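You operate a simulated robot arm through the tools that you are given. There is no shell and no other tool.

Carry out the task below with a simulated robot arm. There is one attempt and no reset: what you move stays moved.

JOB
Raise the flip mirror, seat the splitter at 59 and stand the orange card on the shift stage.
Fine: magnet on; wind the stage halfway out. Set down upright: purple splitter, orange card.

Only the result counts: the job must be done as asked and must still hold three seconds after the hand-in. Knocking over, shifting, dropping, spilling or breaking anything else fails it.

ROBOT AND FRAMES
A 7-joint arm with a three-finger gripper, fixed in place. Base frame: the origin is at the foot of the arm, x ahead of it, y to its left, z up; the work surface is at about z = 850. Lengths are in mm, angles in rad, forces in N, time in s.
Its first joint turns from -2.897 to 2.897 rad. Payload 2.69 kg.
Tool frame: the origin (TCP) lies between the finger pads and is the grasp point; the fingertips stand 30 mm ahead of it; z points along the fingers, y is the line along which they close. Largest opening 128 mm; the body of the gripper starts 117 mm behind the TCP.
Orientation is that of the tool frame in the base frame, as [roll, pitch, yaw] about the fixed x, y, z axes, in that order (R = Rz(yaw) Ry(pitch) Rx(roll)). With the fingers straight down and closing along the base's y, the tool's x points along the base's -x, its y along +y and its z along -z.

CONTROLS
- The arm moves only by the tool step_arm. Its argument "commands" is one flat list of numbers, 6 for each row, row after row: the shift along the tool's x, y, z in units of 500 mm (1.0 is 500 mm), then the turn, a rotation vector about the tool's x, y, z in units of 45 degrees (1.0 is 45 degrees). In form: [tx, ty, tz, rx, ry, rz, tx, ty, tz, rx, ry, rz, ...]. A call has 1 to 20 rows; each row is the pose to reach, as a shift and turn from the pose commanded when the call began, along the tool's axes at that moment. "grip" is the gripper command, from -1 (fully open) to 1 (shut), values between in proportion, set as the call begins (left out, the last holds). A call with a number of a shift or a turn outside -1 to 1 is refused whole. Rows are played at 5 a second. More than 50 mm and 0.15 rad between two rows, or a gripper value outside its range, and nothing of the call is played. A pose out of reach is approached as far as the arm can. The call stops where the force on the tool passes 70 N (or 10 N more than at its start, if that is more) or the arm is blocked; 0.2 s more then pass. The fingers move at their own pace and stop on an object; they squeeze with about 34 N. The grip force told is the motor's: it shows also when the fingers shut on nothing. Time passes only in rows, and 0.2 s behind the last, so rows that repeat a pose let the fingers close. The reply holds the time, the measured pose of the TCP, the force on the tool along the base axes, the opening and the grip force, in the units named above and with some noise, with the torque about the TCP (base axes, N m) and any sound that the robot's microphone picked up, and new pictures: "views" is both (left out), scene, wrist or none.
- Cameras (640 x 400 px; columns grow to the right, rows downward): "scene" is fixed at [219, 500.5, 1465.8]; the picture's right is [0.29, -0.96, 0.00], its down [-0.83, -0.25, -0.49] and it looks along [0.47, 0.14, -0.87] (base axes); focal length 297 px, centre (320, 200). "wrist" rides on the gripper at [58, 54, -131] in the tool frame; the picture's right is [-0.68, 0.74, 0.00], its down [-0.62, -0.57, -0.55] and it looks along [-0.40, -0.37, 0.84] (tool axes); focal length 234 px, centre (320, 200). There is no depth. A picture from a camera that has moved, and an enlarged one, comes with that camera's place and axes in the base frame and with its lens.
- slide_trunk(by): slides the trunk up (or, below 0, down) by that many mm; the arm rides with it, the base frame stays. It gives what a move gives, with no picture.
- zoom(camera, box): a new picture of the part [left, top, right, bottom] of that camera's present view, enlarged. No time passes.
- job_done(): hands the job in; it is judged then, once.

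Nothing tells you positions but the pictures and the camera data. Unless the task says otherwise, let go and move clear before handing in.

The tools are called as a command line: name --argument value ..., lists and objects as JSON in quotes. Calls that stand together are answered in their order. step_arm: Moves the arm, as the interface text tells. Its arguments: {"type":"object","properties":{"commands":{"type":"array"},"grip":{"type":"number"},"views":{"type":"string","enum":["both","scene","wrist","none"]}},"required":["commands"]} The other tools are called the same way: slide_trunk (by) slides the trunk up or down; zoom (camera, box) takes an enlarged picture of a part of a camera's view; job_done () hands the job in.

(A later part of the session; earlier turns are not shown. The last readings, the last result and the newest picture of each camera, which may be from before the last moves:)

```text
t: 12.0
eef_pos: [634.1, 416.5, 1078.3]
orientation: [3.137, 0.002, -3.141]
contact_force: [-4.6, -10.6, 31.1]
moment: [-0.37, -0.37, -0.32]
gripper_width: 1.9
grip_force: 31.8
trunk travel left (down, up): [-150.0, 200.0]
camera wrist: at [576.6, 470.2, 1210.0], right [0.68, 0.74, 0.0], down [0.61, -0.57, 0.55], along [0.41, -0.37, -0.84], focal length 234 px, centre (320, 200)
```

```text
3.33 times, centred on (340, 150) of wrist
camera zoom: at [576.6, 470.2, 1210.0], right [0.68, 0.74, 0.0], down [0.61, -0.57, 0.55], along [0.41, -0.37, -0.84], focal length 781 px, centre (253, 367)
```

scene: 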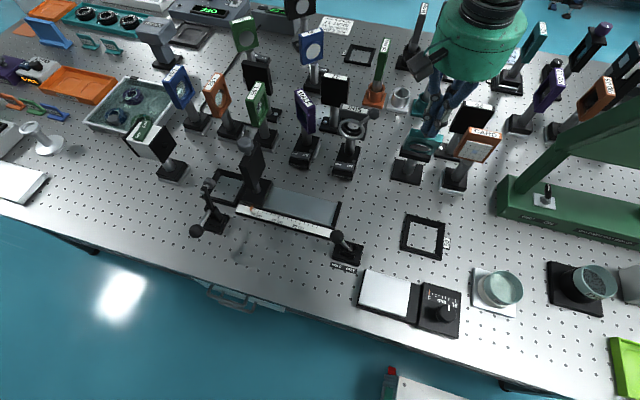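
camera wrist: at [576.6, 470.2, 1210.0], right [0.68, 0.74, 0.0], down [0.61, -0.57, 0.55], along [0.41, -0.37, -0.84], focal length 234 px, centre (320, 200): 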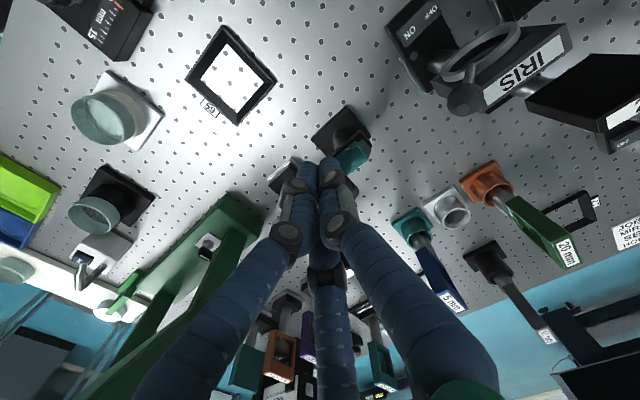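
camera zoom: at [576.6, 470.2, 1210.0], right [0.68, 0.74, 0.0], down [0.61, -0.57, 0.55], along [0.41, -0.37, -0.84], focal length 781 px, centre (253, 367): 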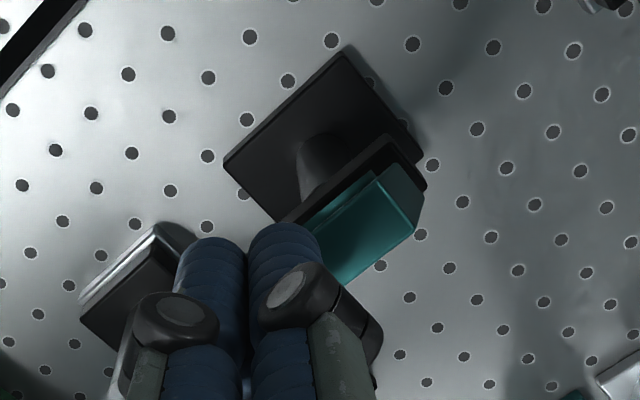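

There is about 31 N pressing up on the fingertips, so they may be bearing on the plate's edge. I'll look closely before moving on.

zoom --camera "scene" --box '[390, 100, 460, 170]'

zoom --camera "wrist" --box '[280, 100, 400, 220]'

```text
5.71 times, centred on (425, 135) of scene
camera zoom: at [219.0, 500.5, 1465.8], right [0.29, -0.96, 0.0], down [-0.83, -0.25, -0.49], along [0.47, 0.14, -0.87], focal length 1695 px, centre (-280, 571)
```

zoom: 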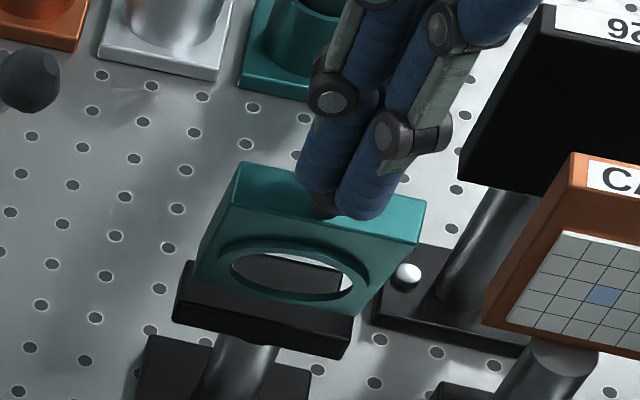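

```text
3.33 times, centred on (340, 160) of wrist
camera zoom: at [576.6, 470.2, 1210.0], right [0.68, 0.74, 0.0], down [0.61, -0.57, 0.55], along [0.41, -0.37, -0.84], focal length 781 px, centre (253, 333)
```

zoom: 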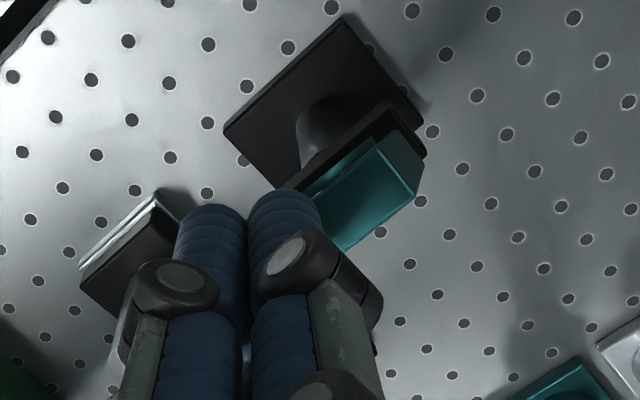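

The fingertips rode up onto the top of the ball, so the ball sits lower than I assumed and the plate still leans roughly 15–20° short. I'll back off, see whether the plate holds its angle, and then push lower down.

step_arm --commands '[0.0, 0, -0.012, 0, 0, 0, 0.04, 0, -0.012, 0, 0, 0, 0.09, 0, -0.012, 0, 0, 0]'

zoom --camera "scene" --box '[380, 90, 480, 190]'

zoom --camera "wrist" --box '[280, 80, 440, 200]'

```text
t: 12.8
eef_pos: [588.8, 417.3, 1080.4]
orientation: [-3.142, 0.0, -3.141]
contact_force: [0.1, -0.5, -0.3]
moment: [0.01, -0.04, 0.01]
gripper_width: 1.9
grip_force: 31.1
trunk travel left (down, up): [-150.0, 200.0]
camera wrist: at [531.3, 471.7, 1211.3], right [0.68, 0.74, 0.0], down [0.62, -0.57, 0.55], along [0.4, -0.37, -0.84], focal length 234 px, centre (320, 200)
```

scene: 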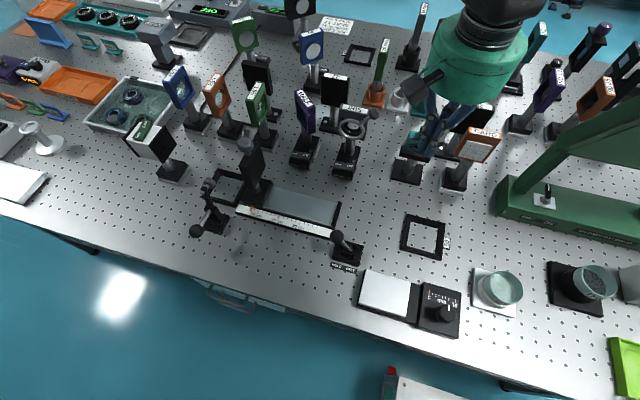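
wrist: 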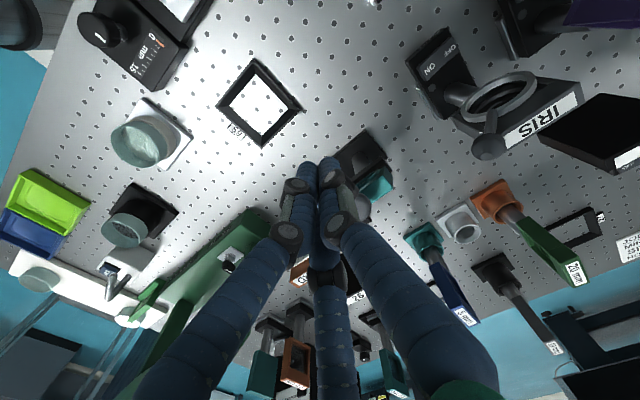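

```text
4.00 times, centred on (430, 140) of scene
camera zoom: at [219.0, 500.5, 1465.8], right [0.29, -0.96, 0.0], down [-0.83, -0.25, -0.49], along [0.47, 0.14, -0.87], focal length 1187 px, centre (-120, 440)
```

zoom: 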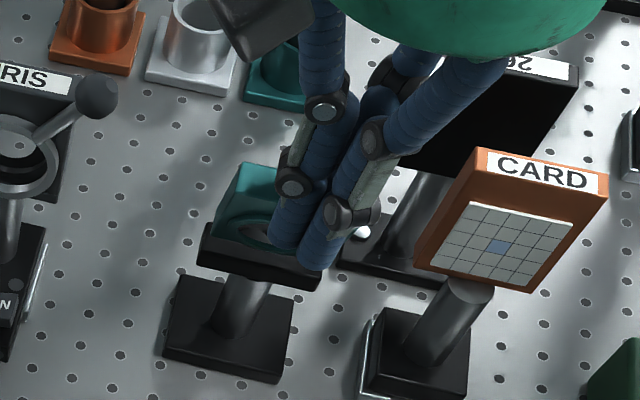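

```text
3.33 times, centred on (360, 140) of wrist
camera zoom: at [531.3, 471.7, 1211.3], right [0.68, 0.74, 0.0], down [0.62, -0.57, 0.55], along [0.4, -0.37, -0.84], focal length 781 px, centre (187, 400)
```

zoom: 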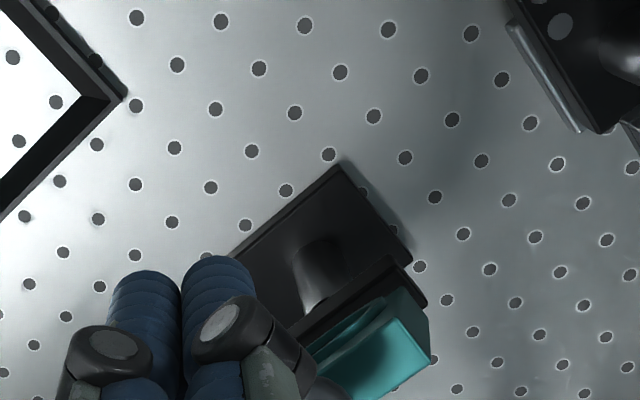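

step_arm --commands '[0.06, 0.0, -0.02, 0, 0, 0, 0.1, 0.06, -0.04, 0, 0, 0, 0.1, 0.14, -0.04, 0, 0, 0]'

zoom --camera "scene" --box '[380, 100, 480, 200]'

zoom --camera "wrist" --box '[200, 80, 360, 200]'

```text
t: 13.6
eef_pos: [539.4, 488.1, 1103.8]
orientation: [3.142, -0.001, -3.141]
contact_force: [0.2, -0.4, 0.4]
moment: [0.01, -0.1, -0.01]
gripper_width: 2.1
grip_force: 31.4
trunk travel left (down, up): [-150.0, 200.0]
camera wrist: at [481.1, 542.7, 1235.2], right [0.68, 0.74, 0.0], down [0.62, -0.57, 0.55], along [0.4, -0.37, -0.84], focal length 234 px, centre (320, 200)
```

scene: 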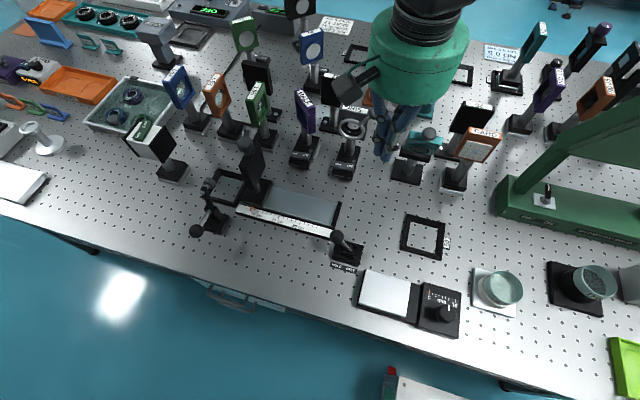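
wrist: 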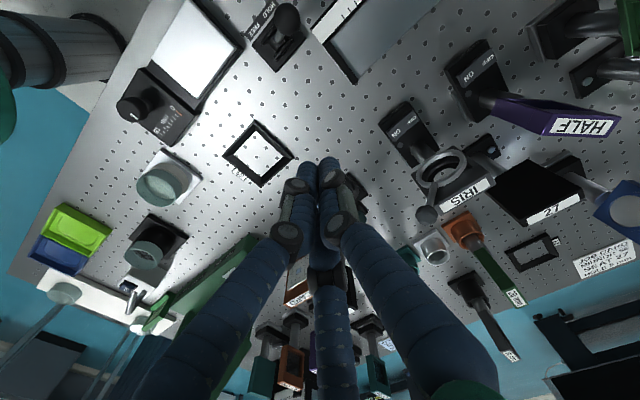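

```text
4.00 times, centred on (430, 150) of scene
camera zoom: at [219.0, 500.5, 1465.8], right [0.29, -0.96, 0.0], down [-0.83, -0.25, -0.49], along [0.47, 0.14, -0.87], focal length 1187 px, centre (-120, 400)
```

zoom: 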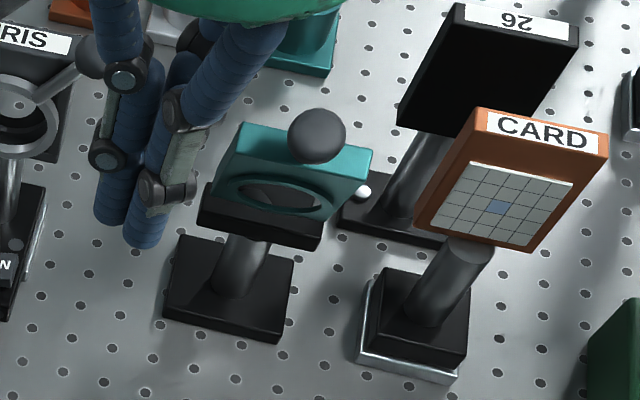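

```text
3.33 times, centred on (280, 140) of wrist
camera zoom: at [481.1, 542.7, 1235.2], right [0.68, 0.74, 0.0], down [0.62, -0.57, 0.55], along [0.4, -0.37, -0.84], focal length 781 px, centre (453, 400)
```

zoom: 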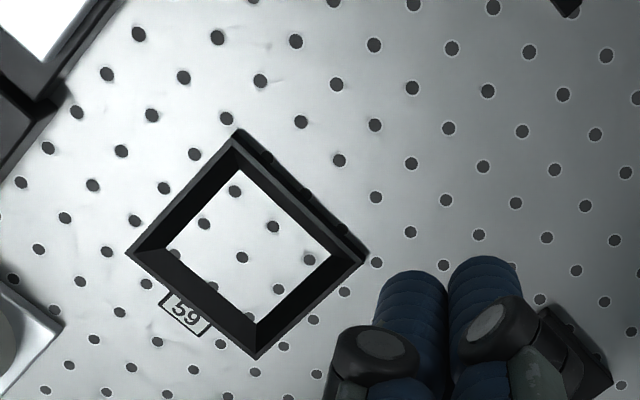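

The mirror stays where I left it, still leaning toward the robot. I'll go back to the earlier side-view pose to measure its angle.

step_arm --commands '[0.004, 0.03, -0.02, 0, -0.16, 0, 0.008, 0.06, -0.03, 0, -0.33, 0, 0.012, 0.08, -0.05, 0, -0.5, 0, 0.016, 0.1, -0.06, 0, -0.67, 0, 0.02, 0.12, -0.07, 0, -0.84, 0, 0.024, 0.136, -0.08, 0, -1.0, 0]' --views "wrist"

zoom --camera "wrist" --box '[160, 60, 320, 180]'

zoom --camera "scene" --box '[380, 100, 480, 200]'

```text
t: 15.0
eef_pos: [528.3, 555.8, 1141.9]
orientation: [3.139, 0.788, 3.14]
contact_force: [-0.2, -0.5, 0.0]
moment: [-0.07, 0.01, 0.0]
gripper_width: 2.0
grip_force: 31.8
trunk travel left (down, up): [-150.0, 200.0]
camera wrist: at [394.9, 610.1, 1193.0], right [0.48, 0.74, 0.48], down [0.05, -0.57, 0.82], along [0.88, -0.37, -0.3], focal length 234 px, centre (320, 200)
```

wrist: 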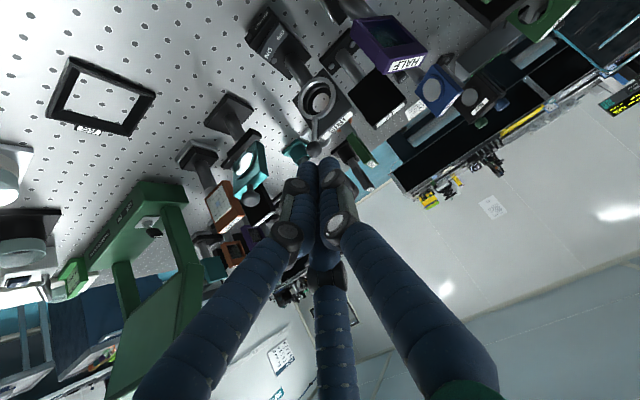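

```text
3.33 times, centred on (240, 120) of wrist
camera zoom: at [394.9, 610.1, 1193.0], right [0.48, 0.74, 0.48], down [0.05, -0.57, 0.82], along [0.88, -0.37, -0.3], focal length 781 px, centre (587, 467)
```

zoom: 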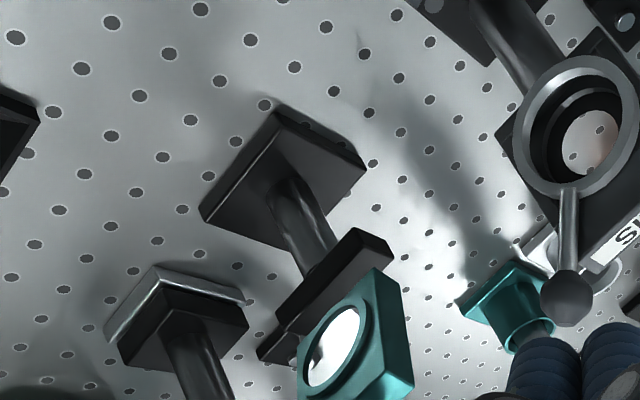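

```text
4.00 times, centred on (430, 150) of scene
camera zoom: at [219.0, 500.5, 1465.8], right [0.29, -0.96, 0.0], down [-0.83, -0.25, -0.49], along [0.47, 0.14, -0.87], focal length 1187 px, centre (-120, 400)
```

zoom: 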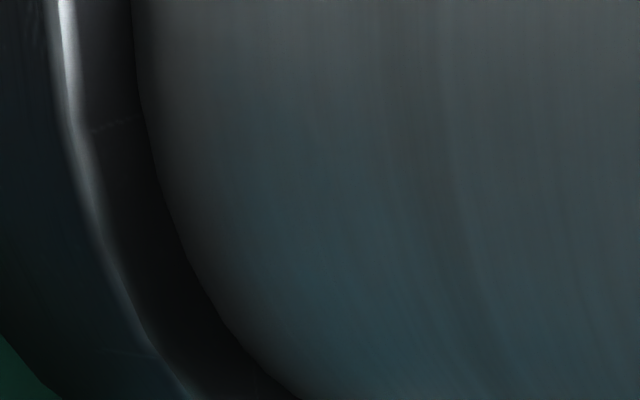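

zoom --camera "wrist" --box '[190, 90, 290, 220]'

```text
3.08 times, centred on (240, 155) of wrist
camera zoom: at [394.9, 610.1, 1193.0], right [0.48, 0.74, 0.48], down [0.05, -0.57, 0.82], along [0.88, -0.37, -0.3], focal length 720 px, centre (566, 338)
```

zoom: 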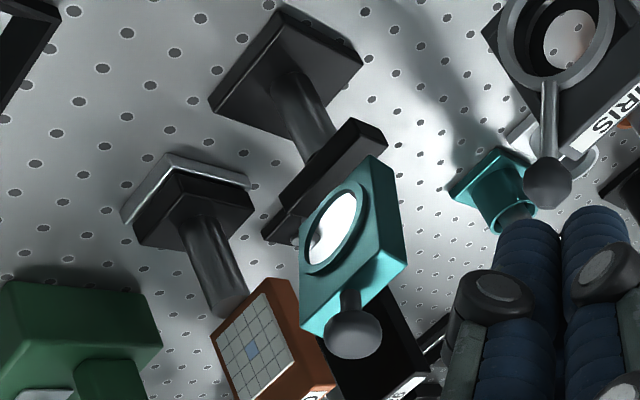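

The ball is now at about (640, 415, 1045) and the hinge near (662, 952), so roughly 20–25° remain. I'll return to vertical with the tips about 15 mm below the ball's centre, just short of contact.

step_arm --commands '[0.0024, -0.047, 0.0173, 0, 0.167, 0, 0.0049, -0.094, 0.0347, 0, 0.333, 0, 0.0073, -0.141, 0.052, 0, 0.5, 0, 0.0097, -0.188, 0.0693, 0, 0.667, 0, 0.0122, -0.235, 0.0867, 0, 0.833, 0, 0.0146, -0.282, 0.104, 0, 1.0, 0, 0.0217, -0.282, 0.1535, 0, 1.0, 0, 0.0288, -0.282, 0.203, 0, 1.0, 0]'

zoom --camera "scene" --box '[380, 90, 480, 190]'

zoom --camera "wrist" --box '[280, 100, 400, 220]'

```text
t: 16.8
eef_pos: [589.4, 416.1, 1059.6]
orientation: [3.141, 0.0, 3.141]
contact_force: [-0.8, 0.6, 0.5]
moment: [0.01, -0.01, 0.0]
gripper_width: 2.0
grip_force: 31.6
trunk travel left (down, up): [-150.0, 200.0]
camera wrist: at [531.9, 469.8, 1191.3], right [0.68, 0.74, 0.0], down [0.62, -0.57, 0.55], along [0.4, -0.37, -0.84], focal length 234 px, centre (320, 200)
```

scene: 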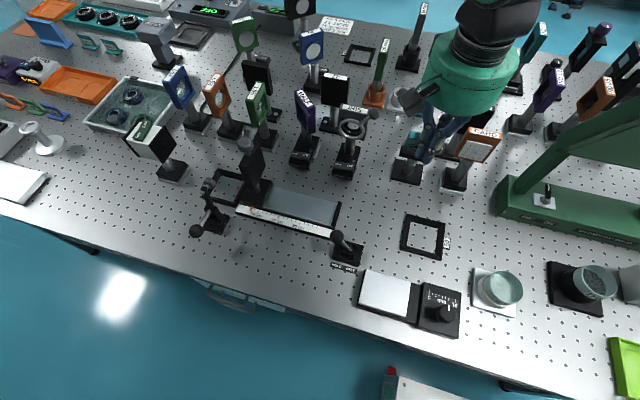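
wrist: 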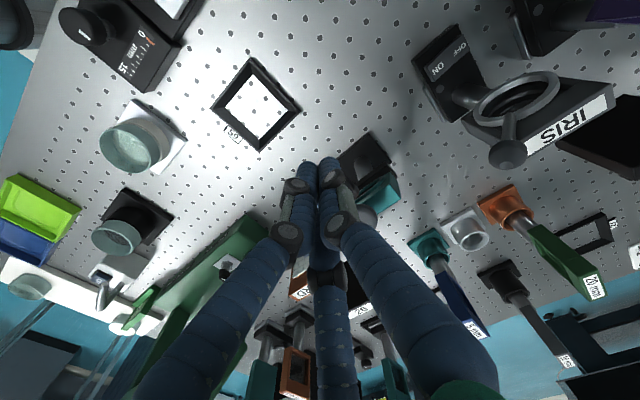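

```text
4.00 times, centred on (430, 140) of scene
camera zoom: at [219.0, 500.5, 1465.8], right [0.29, -0.96, 0.0], down [-0.83, -0.25, -0.49], along [0.47, 0.14, -0.87], focal length 1187 px, centre (-120, 440)
```

zoom: 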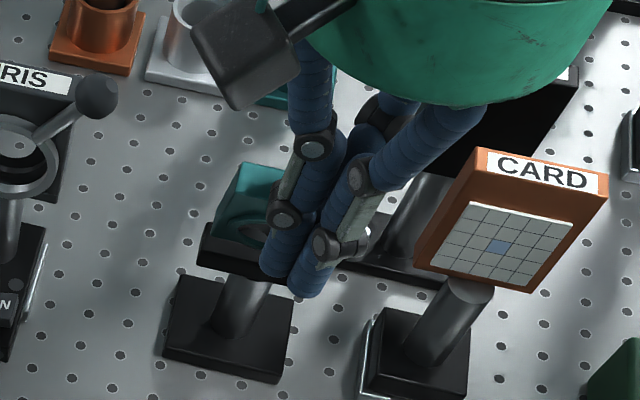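

```text
3.33 times, centred on (340, 160) of wrist
camera zoom: at [531.9, 469.8, 1191.3], right [0.68, 0.74, 0.0], down [0.62, -0.57, 0.55], along [0.4, -0.37, -0.84], focal length 781 px, centre (253, 333)
```

zoom: 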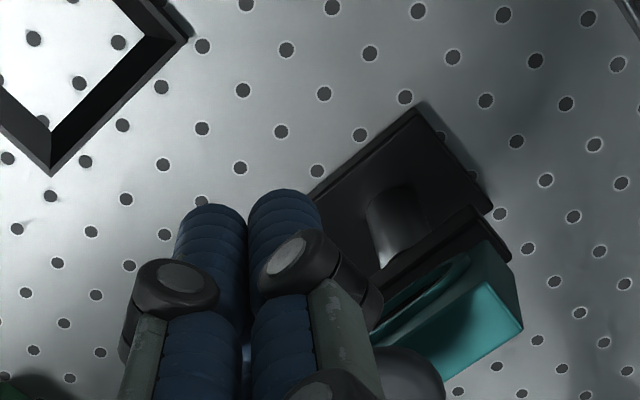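

Now a slow push in +x at this lower height.

step_arm --commands '[-0.016, 0, 0, 0, 0, 0, -0.032, 0, 0, 0, 0, 0, -0.044, 0, 0, 0, 0, 0, -0.056, 0, 0, 0, 0, 0, -0.068, 0, 0, 0, 0, 0, -0.08, 0, 0, 0, 0, 0, -0.092, 0, 0, 0, 0, 0, -0.102, 0, 0, 0, 0, 0]'

zoom --camera "scene" --box '[380, 90, 480, 190]'

zoom --camera "wrist" --box '[280, 100, 400, 220]'

```text
t: 18.6
eef_pos: [639.5, 412.4, 1058.3]
orientation: [3.141, 0.001, 3.142]
contact_force: [-0.2, -0.8, 0.3]
moment: [0.02, -0.04, 0.01]
gripper_width: 2.2
grip_force: 31.4
trunk travel left (down, up): [-150.0, 200.0]
camera wrist: at [582.0, 467.2, 1189.9], right [0.68, 0.74, 0.0], down [0.62, -0.57, 0.55], along [0.4, -0.37, -0.84], focal length 234 px, centre (320, 200)
```

scene: 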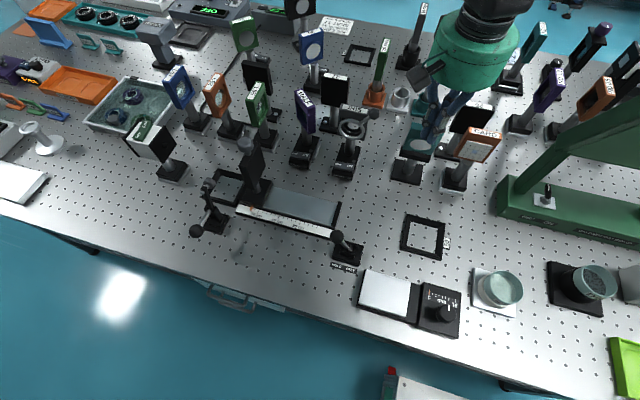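
wrist: 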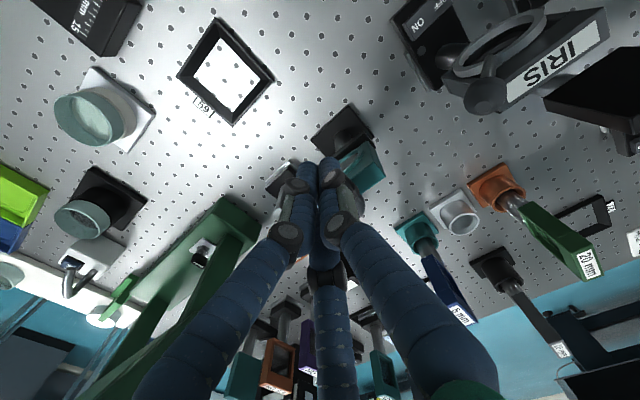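

```text
4.00 times, centred on (430, 140) of scene
camera zoom: at [219.0, 500.5, 1465.8], right [0.29, -0.96, 0.0], down [-0.83, -0.25, -0.49], along [0.47, 0.14, -0.87], focal length 1187 px, centre (-120, 440)
```

zoom: 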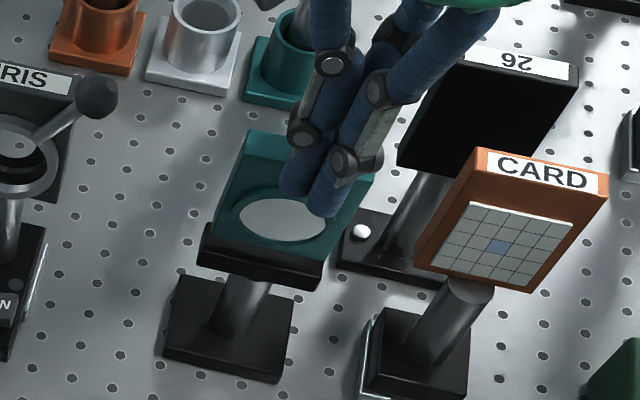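

```text
3.33 times, centred on (340, 160) of wrist
camera zoom: at [582.0, 467.2, 1189.9], right [0.68, 0.74, 0.0], down [0.62, -0.57, 0.55], along [0.4, -0.37, -0.84], focal length 781 px, centre (253, 333)
```

zoom: 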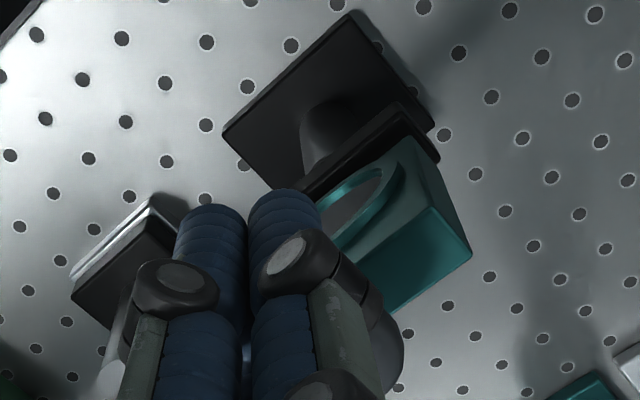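

step_arm --commands '[-0.01, 0, 0, 0, 0, 0, -0.02, 0, 0, 0, 0, 0, -0.03, 0, 0, 0, 0, 0, -0.038, 0, 0, 0, 0, 0]'

zoom --camera "scene" --box '[380, 90, 480, 190]'

zoom --camera "wrist" --box '[280, 100, 400, 220]'

```text
t: 19.6
eef_pos: [658.5, 414.3, 1059.0]
orientation: [-3.14, -0.002, -3.141]
contact_force: [-7.6, -0.5, -0.3]
moment: [0.02, 0.1, -0.02]
gripper_width: 2.4
grip_force: 31.5
trunk travel left (down, up): [-150.0, 200.0]
camera wrist: at [599.9, 467.4, 1190.1], right [0.68, 0.74, 0.0], down [0.62, -0.56, 0.55], along [0.4, -0.37, -0.84], focal length 234 px, centre (320, 200)
```

scene: 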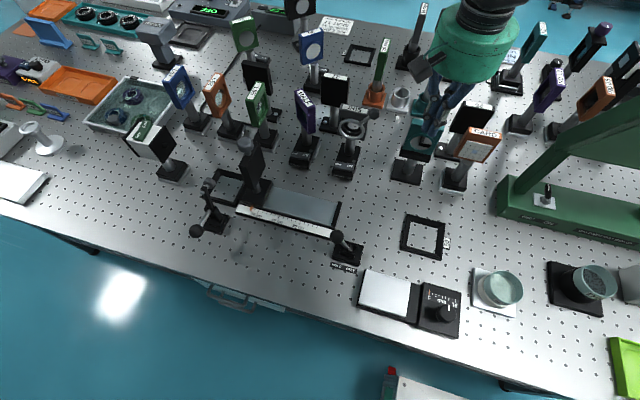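
wrist: 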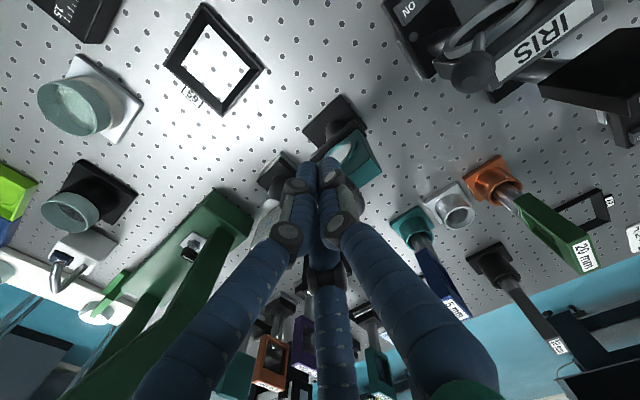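

```text
4.00 times, centred on (430, 140) of scene
camera zoom: at [219.0, 500.5, 1465.8], right [0.29, -0.96, 0.0], down [-0.83, -0.25, -0.49], along [0.47, 0.14, -0.87], focal length 1187 px, centre (-120, 440)
```

zoom: 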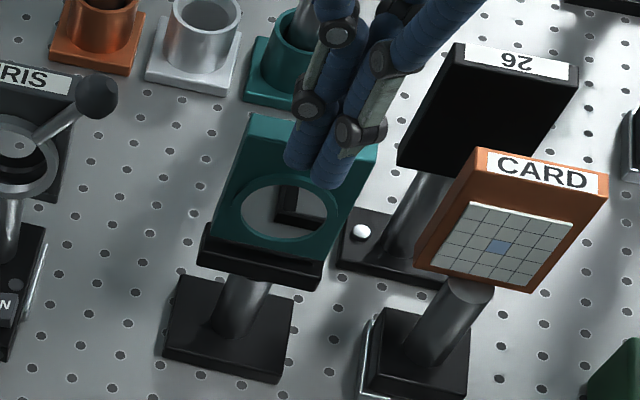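

```text
3.33 times, centred on (340, 160) of wrist
camera zoom: at [599.9, 467.4, 1190.1], right [0.68, 0.74, 0.0], down [0.62, -0.56, 0.55], along [0.4, -0.37, -0.84], focal length 781 px, centre (253, 333)
```

zoom: 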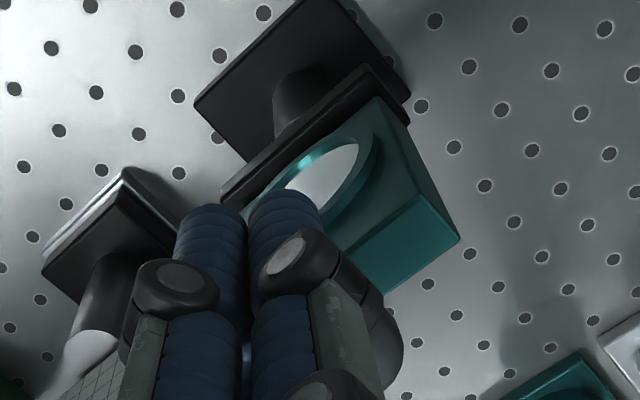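

The mirror face is now vertical to within about a degree and the push met a firm 7.6 N, so it is at its stop. I'll withdraw straight back, then up, and check that it stays.

step_arm --commands '[0.04, 0, 0, 0, 0, 0, 0.09, 0, 0, 0, 0, 0, 0.14, 0, -0.06, 0, 0, 0, 0.18, 0, -0.14, 0, 0, 0, 0.2, 0.06, -0.2, 0, 0, 0]'

zoom --camera "scene" --box '[380, 90, 480, 190]'

```text
t: 20.8
eef_pos: [558.2, 444.7, 1156.9]
orientation: [3.141, 0.0, 3.141]
contact_force: [-0.1, -1.3, 0.5]
moment: [0.1, -0.06, 0.0]
gripper_width: 2.2
grip_force: 31.9
trunk travel left (down, up): [-150.0, 200.0]
camera wrist: at [500.0, 499.7, 1289.0], right [0.68, 0.74, 0.0], down [0.62, -0.57, 0.55], along [0.4, -0.37, -0.84], focal length 234 px, centre (320, 200)
```

scene: 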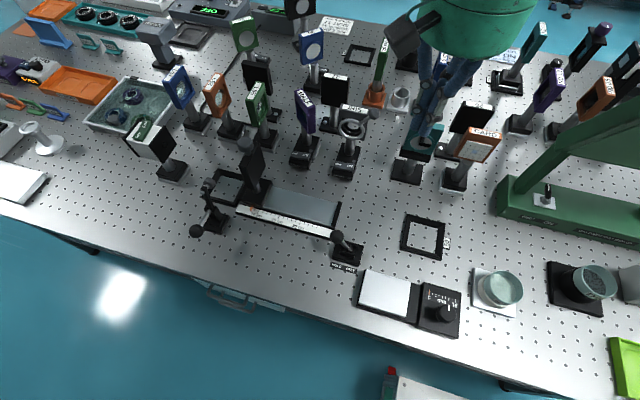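
wrist: 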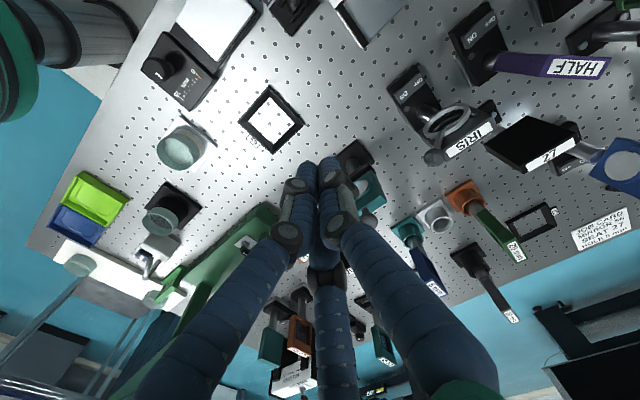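

```text
4.00 times, centred on (430, 140) of scene
camera zoom: at [219.0, 500.5, 1465.8], right [0.29, -0.96, 0.0], down [-0.83, -0.25, -0.49], along [0.47, 0.14, -0.87], focal length 1187 px, centre (-120, 440)
```

zoom: 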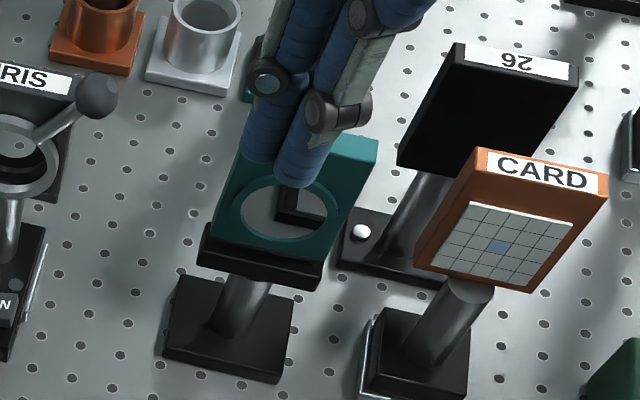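

The flip mirror stands upright and holds. Next I'll go to the shift stage and look at its knob from close up.

step_arm --commands '[0.056, -0.032, 0.0, 0, 0, 0, 0.112, -0.063, 0.03, 0, 0, 0, 0.168, -0.095, 0.07, 0, 0, 0, 0.224, -0.127, 0.12, 0, 0, 0, 0.28, -0.158, 0.17, 0, 0, 0, 0.336, -0.19, 0.214, 0, 0, 0]'

zoom --camera "wrist" --box '[180, 40, 380, 190]'

zoom --camera "scene" --box '[350, 260, 480, 350]'

zoom --camera "scene" --box '[380, 90, 480, 190]'

```text
t: 22.2
eef_pos: [390.7, 349.6, 1052.5]
orientation: [-3.142, 0.0, 3.141]
contact_force: [0.3, 0.8, -0.2]
moment: [0.03, 0.06, -0.01]
gripper_width: 2.2
grip_force: 31.0
trunk travel left (down, up): [-150.0, 200.0]
camera wrist: at [332.6, 404.3, 1184.0], right [0.68, 0.74, 0.0], down [0.62, -0.57, 0.55], along [0.4, -0.37, -0.84], focal length 234 px, centre (320, 200)
```

scene: 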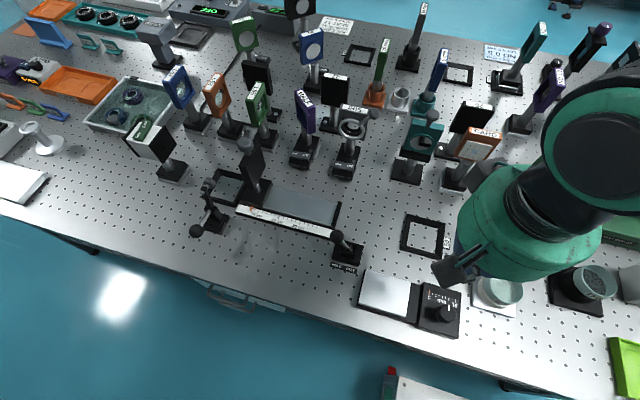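
wrist: 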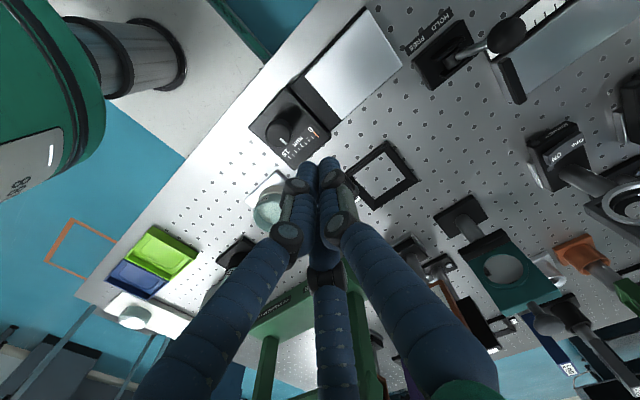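

```text
2.67 times, centred on (280, 115) of wrist
camera zoom: at [332.6, 404.3, 1184.0], right [0.68, 0.74, 0.0], down [0.62, -0.57, 0.55], along [0.4, -0.37, -0.84], focal length 624 px, centre (427, 427)
```

zoom: 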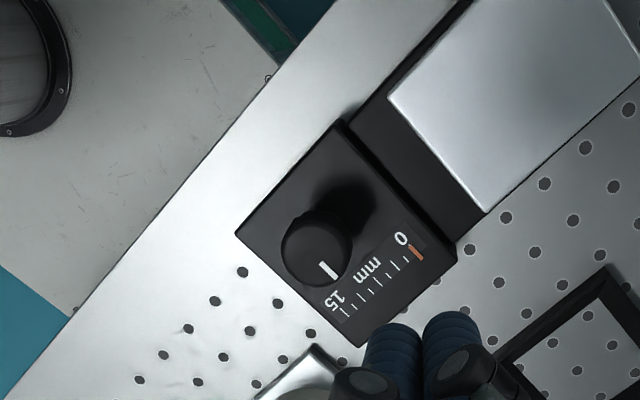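

```text
4.44 times, centred on (415, 305) of scene
camera zoom: at [219.0, 500.5, 1465.8], right [0.29, -0.96, 0.0], down [-0.83, -0.25, -0.49], along [0.47, 0.14, -0.87], focal length 1319 px, centre (-102, -267)
```

zoom: 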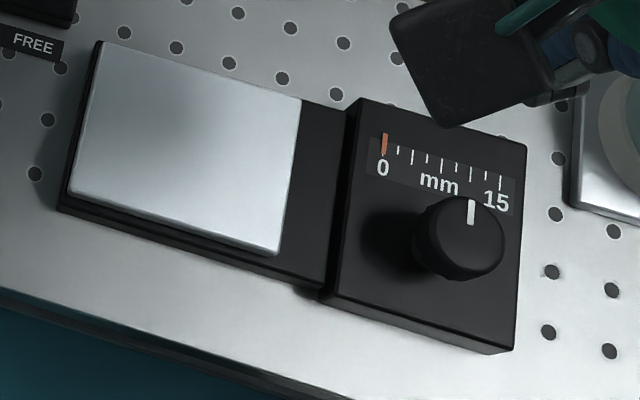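

```text
4.00 times, centred on (430, 140) of scene
camera zoom: at [219.0, 500.5, 1465.8], right [0.29, -0.96, 0.0], down [-0.83, -0.25, -0.49], along [0.47, 0.14, -0.87], focal length 1187 px, centre (-120, 440)
```

zoom: 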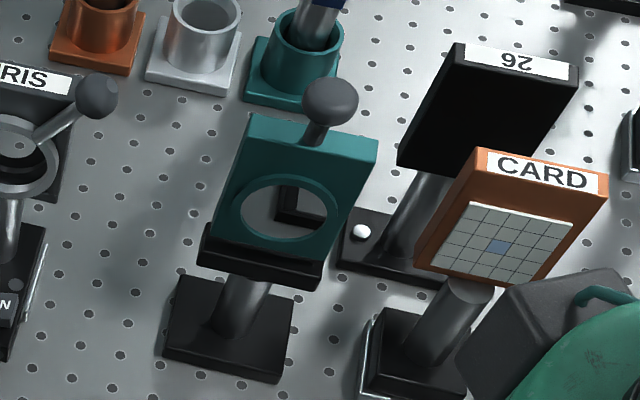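

The raised mirror is vertical and stable. The stage shows 0 on a 0–15 scale, with a round knob near (362, 308). I'll move above the knob and part the fingers.

step_arm --commands '[0.028, -0.042, 0.04, 0, 0, 0, 0.0554, -0.0832, 0.085, 0, 0, 0]' --grip -0.1

zoom --camera "wrist" --box '[240, 60, 400, 180]'

zoom --camera "scene" --box '[350, 260, 480, 350]'

```text
t: 22.8
eef_pos: [360.5, 308.3, 1007.4]
orientation: [-3.14, -0.002, -3.141]
contact_force: [-0.4, -0.1, -0.2]
moment: [-0.04, 0.06, -0.01]
gripper_width: 70.4
grip_force: 0.1
trunk travel left (down, up): [-150.0, 200.0]
camera wrist: at [302.5, 361.8, 1140.1], right [0.68, 0.74, 0.0], down [0.62, -0.57, 0.55], along [0.4, -0.37, -0.84], focal length 234 px, centre (320, 200)
```

scene: 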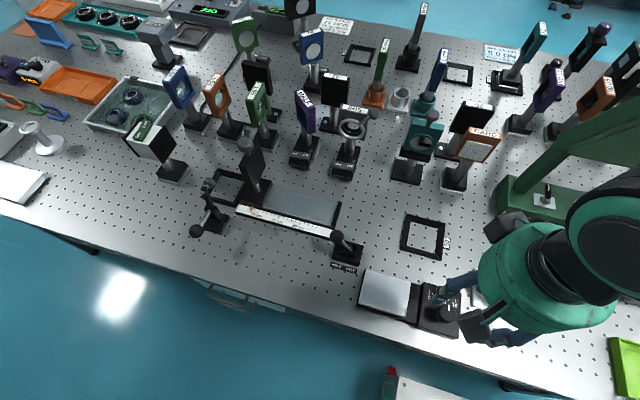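
wrist: 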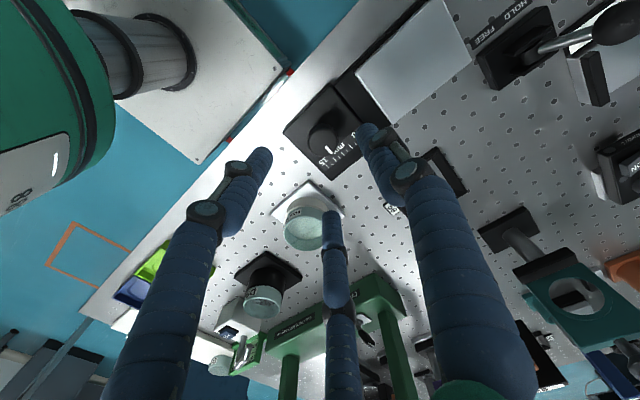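

```text
3.33 times, centred on (320, 120) of wrist
camera zoom: at [302.5, 361.8, 1140.1], right [0.68, 0.74, 0.0], down [0.62, -0.57, 0.55], along [0.4, -0.37, -0.84], focal length 781 px, centre (320, 467)
```

zoom: 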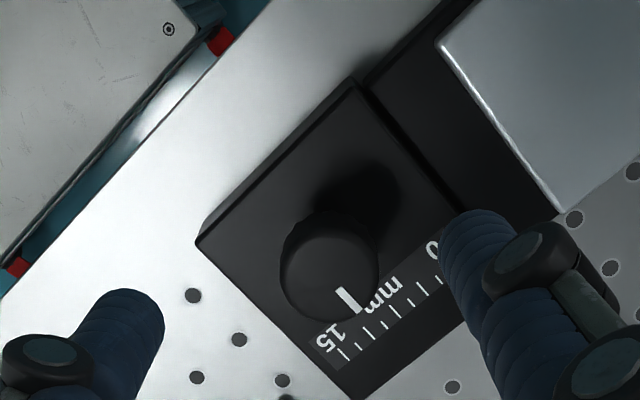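

```text
4.44 times, centred on (415, 305) of scene
camera zoom: at [219.0, 500.5, 1465.8], right [0.29, -0.96, 0.0], down [-0.83, -0.25, -0.49], along [0.47, 0.14, -0.87], focal length 1319 px, centre (-102, -267)
```

zoom: 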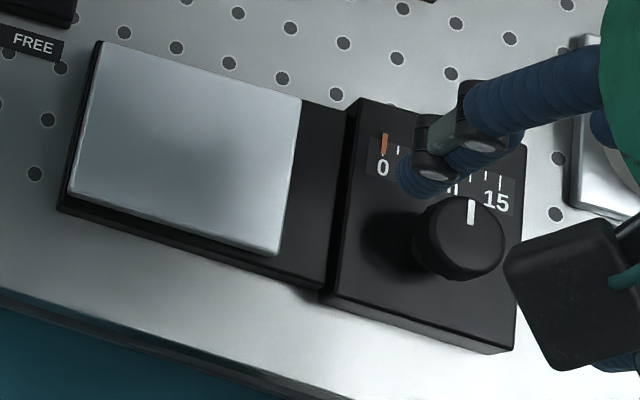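

The knob axis is at about (362.5, 309.5) and its top near z 910, with a diameter of about 30 mm. I'll lower the open fingers around it, keeping the tips above the box, and then close.

step_arm --commands '[-0.004, 0.0024, 0.04, 0, 0, 0, -0.004, 0.0024, 0.08, 0, 0, 0, -0.004, 0.0024, 0.12, 0, 0, 0, -0.004, 0.0024, 0.15, 0, 0, 0]'

zoom --camera "wrist" --box '[240, 90, 400, 210]'

zoom --camera "scene" --box '[350, 260, 480, 350]'

```text
t: 23.8
eef_pos: [366.6, 309.0, 934.4]
orientation: [3.141, -0.001, -3.141]
contact_force: [0.0, 0.8, 0.5]
moment: [0.02, 0.01, 0.02]
gripper_width: 70.3
grip_force: 0.0
trunk travel left (down, up): [-150.0, 200.0]
camera wrist: at [309.0, 362.9, 1066.0], right [0.68, 0.74, 0.0], down [0.62, -0.57, 0.55], along [0.4, -0.37, -0.84], focal length 234 px, centre (320, 200)
```

scene: 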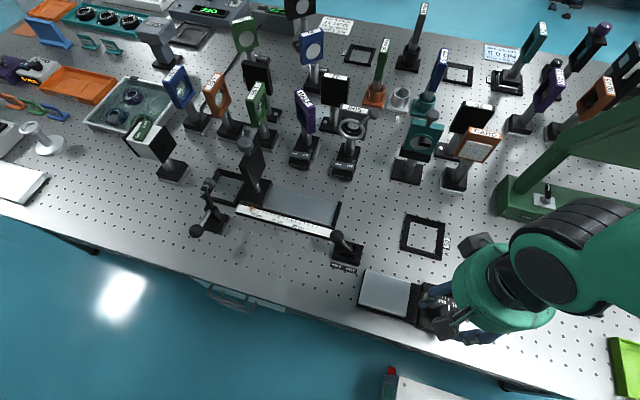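
wrist: 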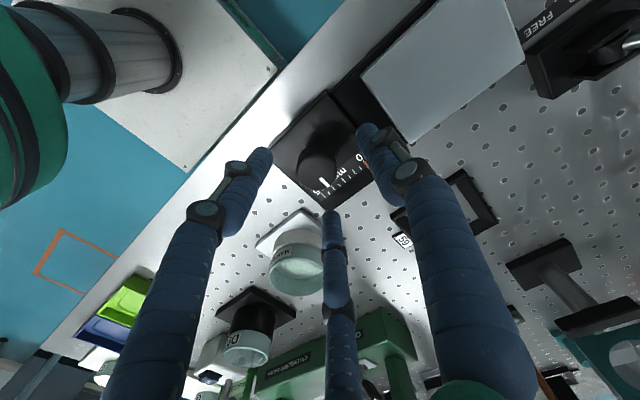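

```text
3.33 times, centred on (320, 150) of wrist
camera zoom: at [309.0, 362.9, 1066.0], right [0.68, 0.74, 0.0], down [0.62, -0.57, 0.55], along [0.4, -0.37, -0.84], focal length 781 px, centre (320, 367)
```

zoom: 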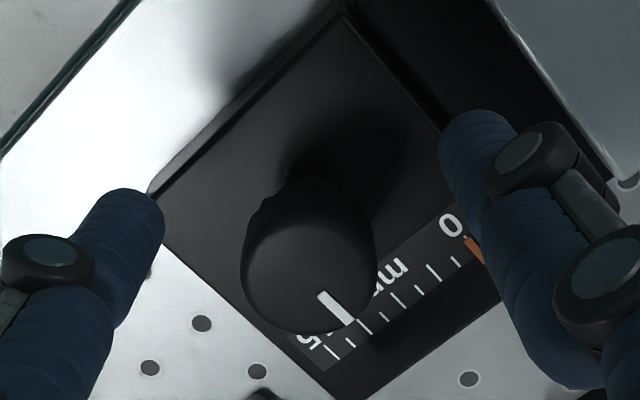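

```text
4.44 times, centred on (415, 305) of scene
camera zoom: at [219.0, 500.5, 1465.8], right [0.29, -0.96, 0.0], down [-0.83, -0.25, -0.49], along [0.47, 0.14, -0.87], focal length 1319 px, centre (-102, -267)
```

zoom: 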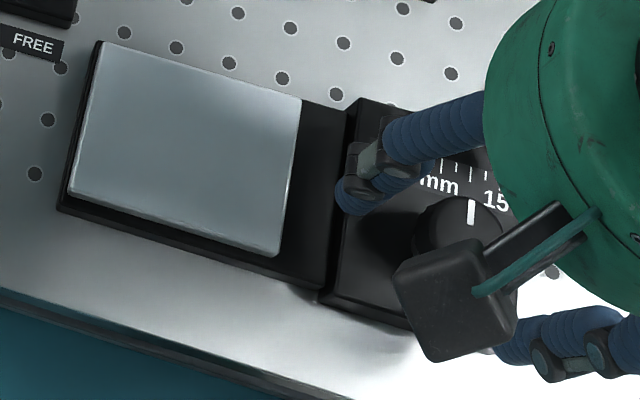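

step_arm --commands '[0.006, 0, 0.014, 0, 0, 0, 0.006, 0, 0.014, 0, 0, 0]' --views "none"

step_arm --commands '[0, 0, 0, 0, 0, 0, 0, 0, 0, 0, 0, 0, 0, 0, 0, 0, 0, 0]' --grip 1

zoom --camera "wrist" --box '[240, 90, 400, 210]'

```text
t: 24.4
eef_pos: [363.4, 308.3, 928.8]
orientation: [-3.14, 0.002, 3.141]
contact_force: [-0.9, -0.6, 0.6]
moment: [0.01, 0.01, -0.04]
gripper_width: 70.3
grip_force: 0.0
trunk travel left (down, up): [-150.0, 200.0]
```

```text
t: 25.2
eef_pos: [362.6, 308.8, 928.5]
orientation: [-3.141, -0.001, -3.141]
contact_force: [-6.6, -1.1, 0.7]
moment: [0.05, 0.22, -0.04]
gripper_width: 29.2
grip_force: 44.8
trunk travel left (down, up): [-150.0, 200.0]
camera wrist: at [305.3, 363.5, 1058.7], right [0.68, 0.74, 0.0], down [0.62, -0.57, 0.55], along [0.4, -0.37, -0.84], focal length 234 px, centre (320, 200)
```

scene: 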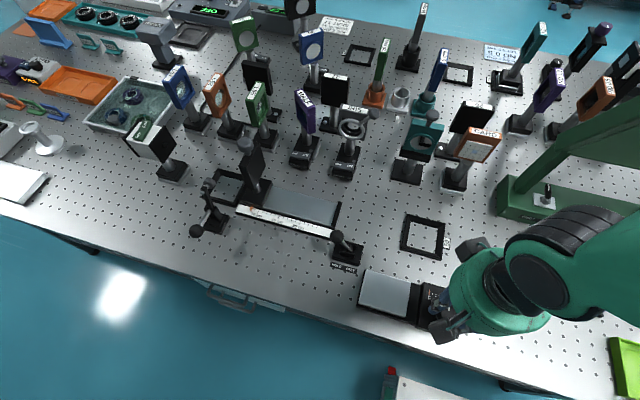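
wrist: 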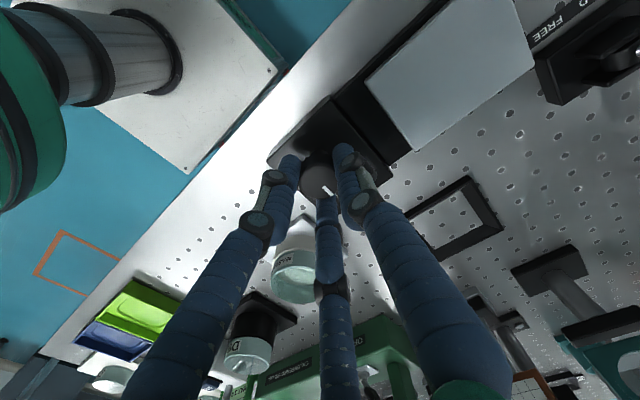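

```text
3.33 times, centred on (320, 150) of wrist
camera zoom: at [305.3, 363.5, 1058.7], right [0.68, 0.74, 0.0], down [0.62, -0.57, 0.55], along [0.4, -0.37, -0.84], focal length 781 px, centre (320, 367)
```

zoom: 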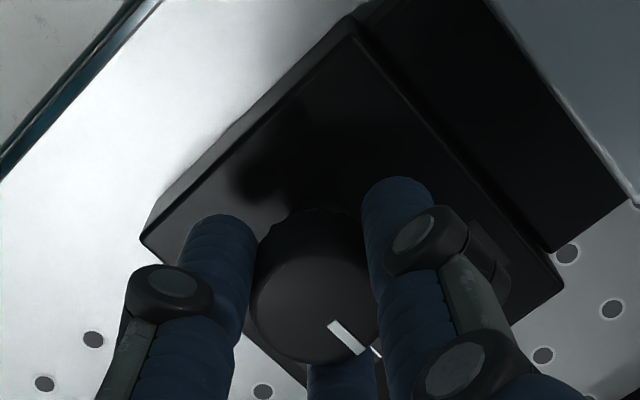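

The knob is held, with a width of 29 mm. I'll turn it a little clockwise as seen from above and see how the indicator responds.

step_arm --commands '[0, 0, 0, 0, 0, 0.17, 0, 0, 0, 0, 0, 0.34, 0, 0, 0, 0, 0, 0.51, 0, 0, 0, 0, 0, 0.67]'

zoom --camera "wrist" --box '[240, 90, 400, 210]'

zoom --camera "scene" --box '[350, 260, 480, 350]'

```text
t: 26.2
eef_pos: [364.3, 308.4, 927.0]
orientation: [-3.141, 0.0, 2.613]
contact_force: [-15.8, 16.0, -11.3]
moment: [0.54, 0.56, -0.04]
gripper_width: 29.0
grip_force: 44.5
trunk travel left (down, up): [-150.0, 200.0]
camera wrist: at [340.3, 385.5, 1058.6], right [0.96, 0.3, 0.0], down [0.25, -0.8, 0.55], along [0.16, -0.52, -0.84], focal length 234 px, centre (320, 200)
```

scene: 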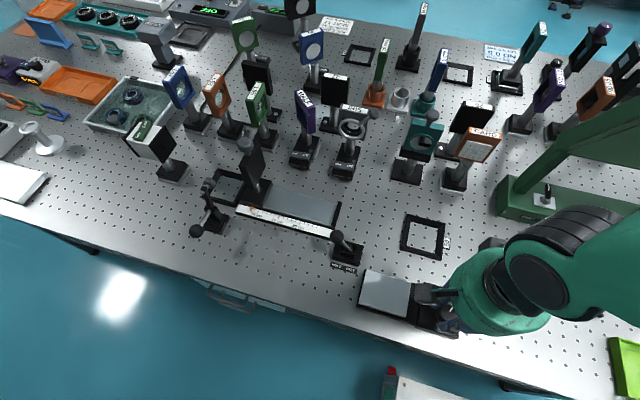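
wrist: 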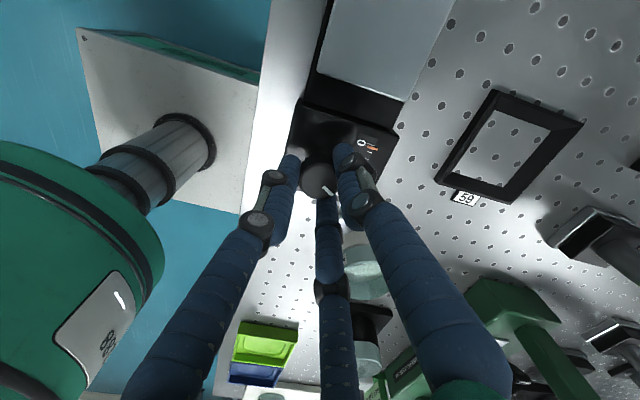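

```text
3.33 times, centred on (320, 150) of wrist
camera zoom: at [340.3, 385.5, 1058.6], right [0.96, 0.3, 0.0], down [0.25, -0.8, 0.55], along [0.16, -0.52, -0.84], focal length 781 px, centre (320, 367)
```

zoom: 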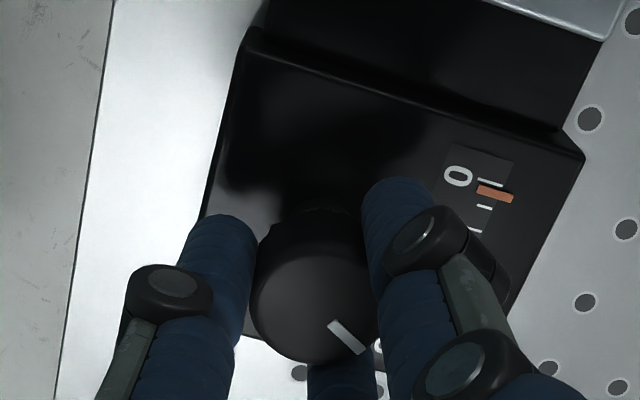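

```text
4.44 times, centred on (415, 305) of scene
camera zoom: at [219.0, 500.5, 1465.8], right [0.29, -0.96, 0.0], down [-0.83, -0.25, -0.49], along [0.47, 0.14, -0.87], focal length 1319 px, centre (-102, -267)
```

zoom: 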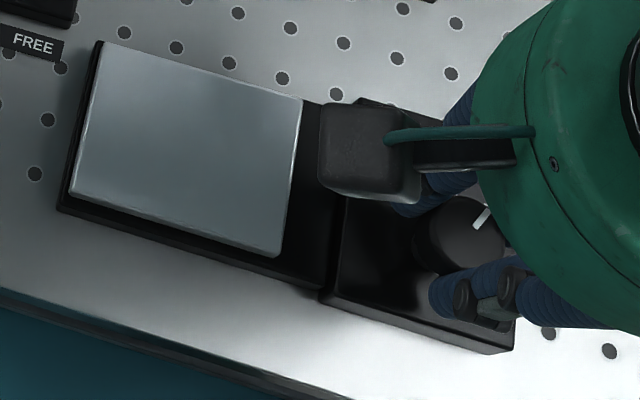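

The indicator moved off 0 toward the next tick, so clockwise winds it out. There is some side load, so I'll shift the hand slightly to relieve it before turning further.

step_arm --commands '[0.0041, 0.0011, 0.002, 0, 0, 0]' --views "none"

zoom --camera "wrist" --box '[300, 110, 400, 180]'

```text
t: 26.6
eef_pos: [363.2, 308.8, 927.1]
orientation: [3.139, 0.0, 2.615]
contact_force: [14.4, -17.2, 3.3]
moment: [-0.83, -0.52, 0.0]
gripper_width: 29.0
grip_force: 45.1
trunk travel left (down, up): [-150.0, 200.0]
```

```text
5.71 times, centred on (350, 145) of wrist
camera zoom: at [340.0, 385.3, 1058.8], right [0.96, 0.3, 0.0], down [0.25, -0.8, 0.55], along [0.16, -0.52, -0.84], focal length 1338 px, centre (149, 514)
```

zoom: 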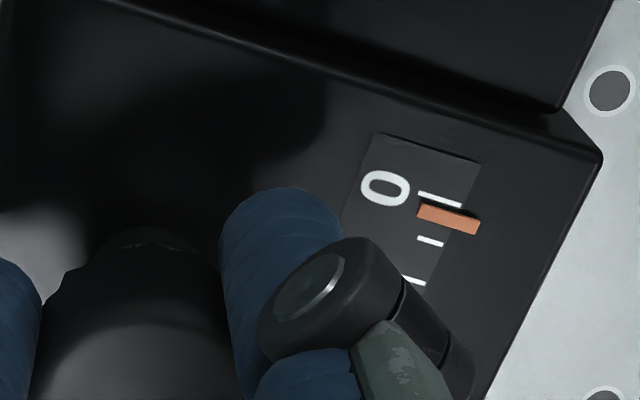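

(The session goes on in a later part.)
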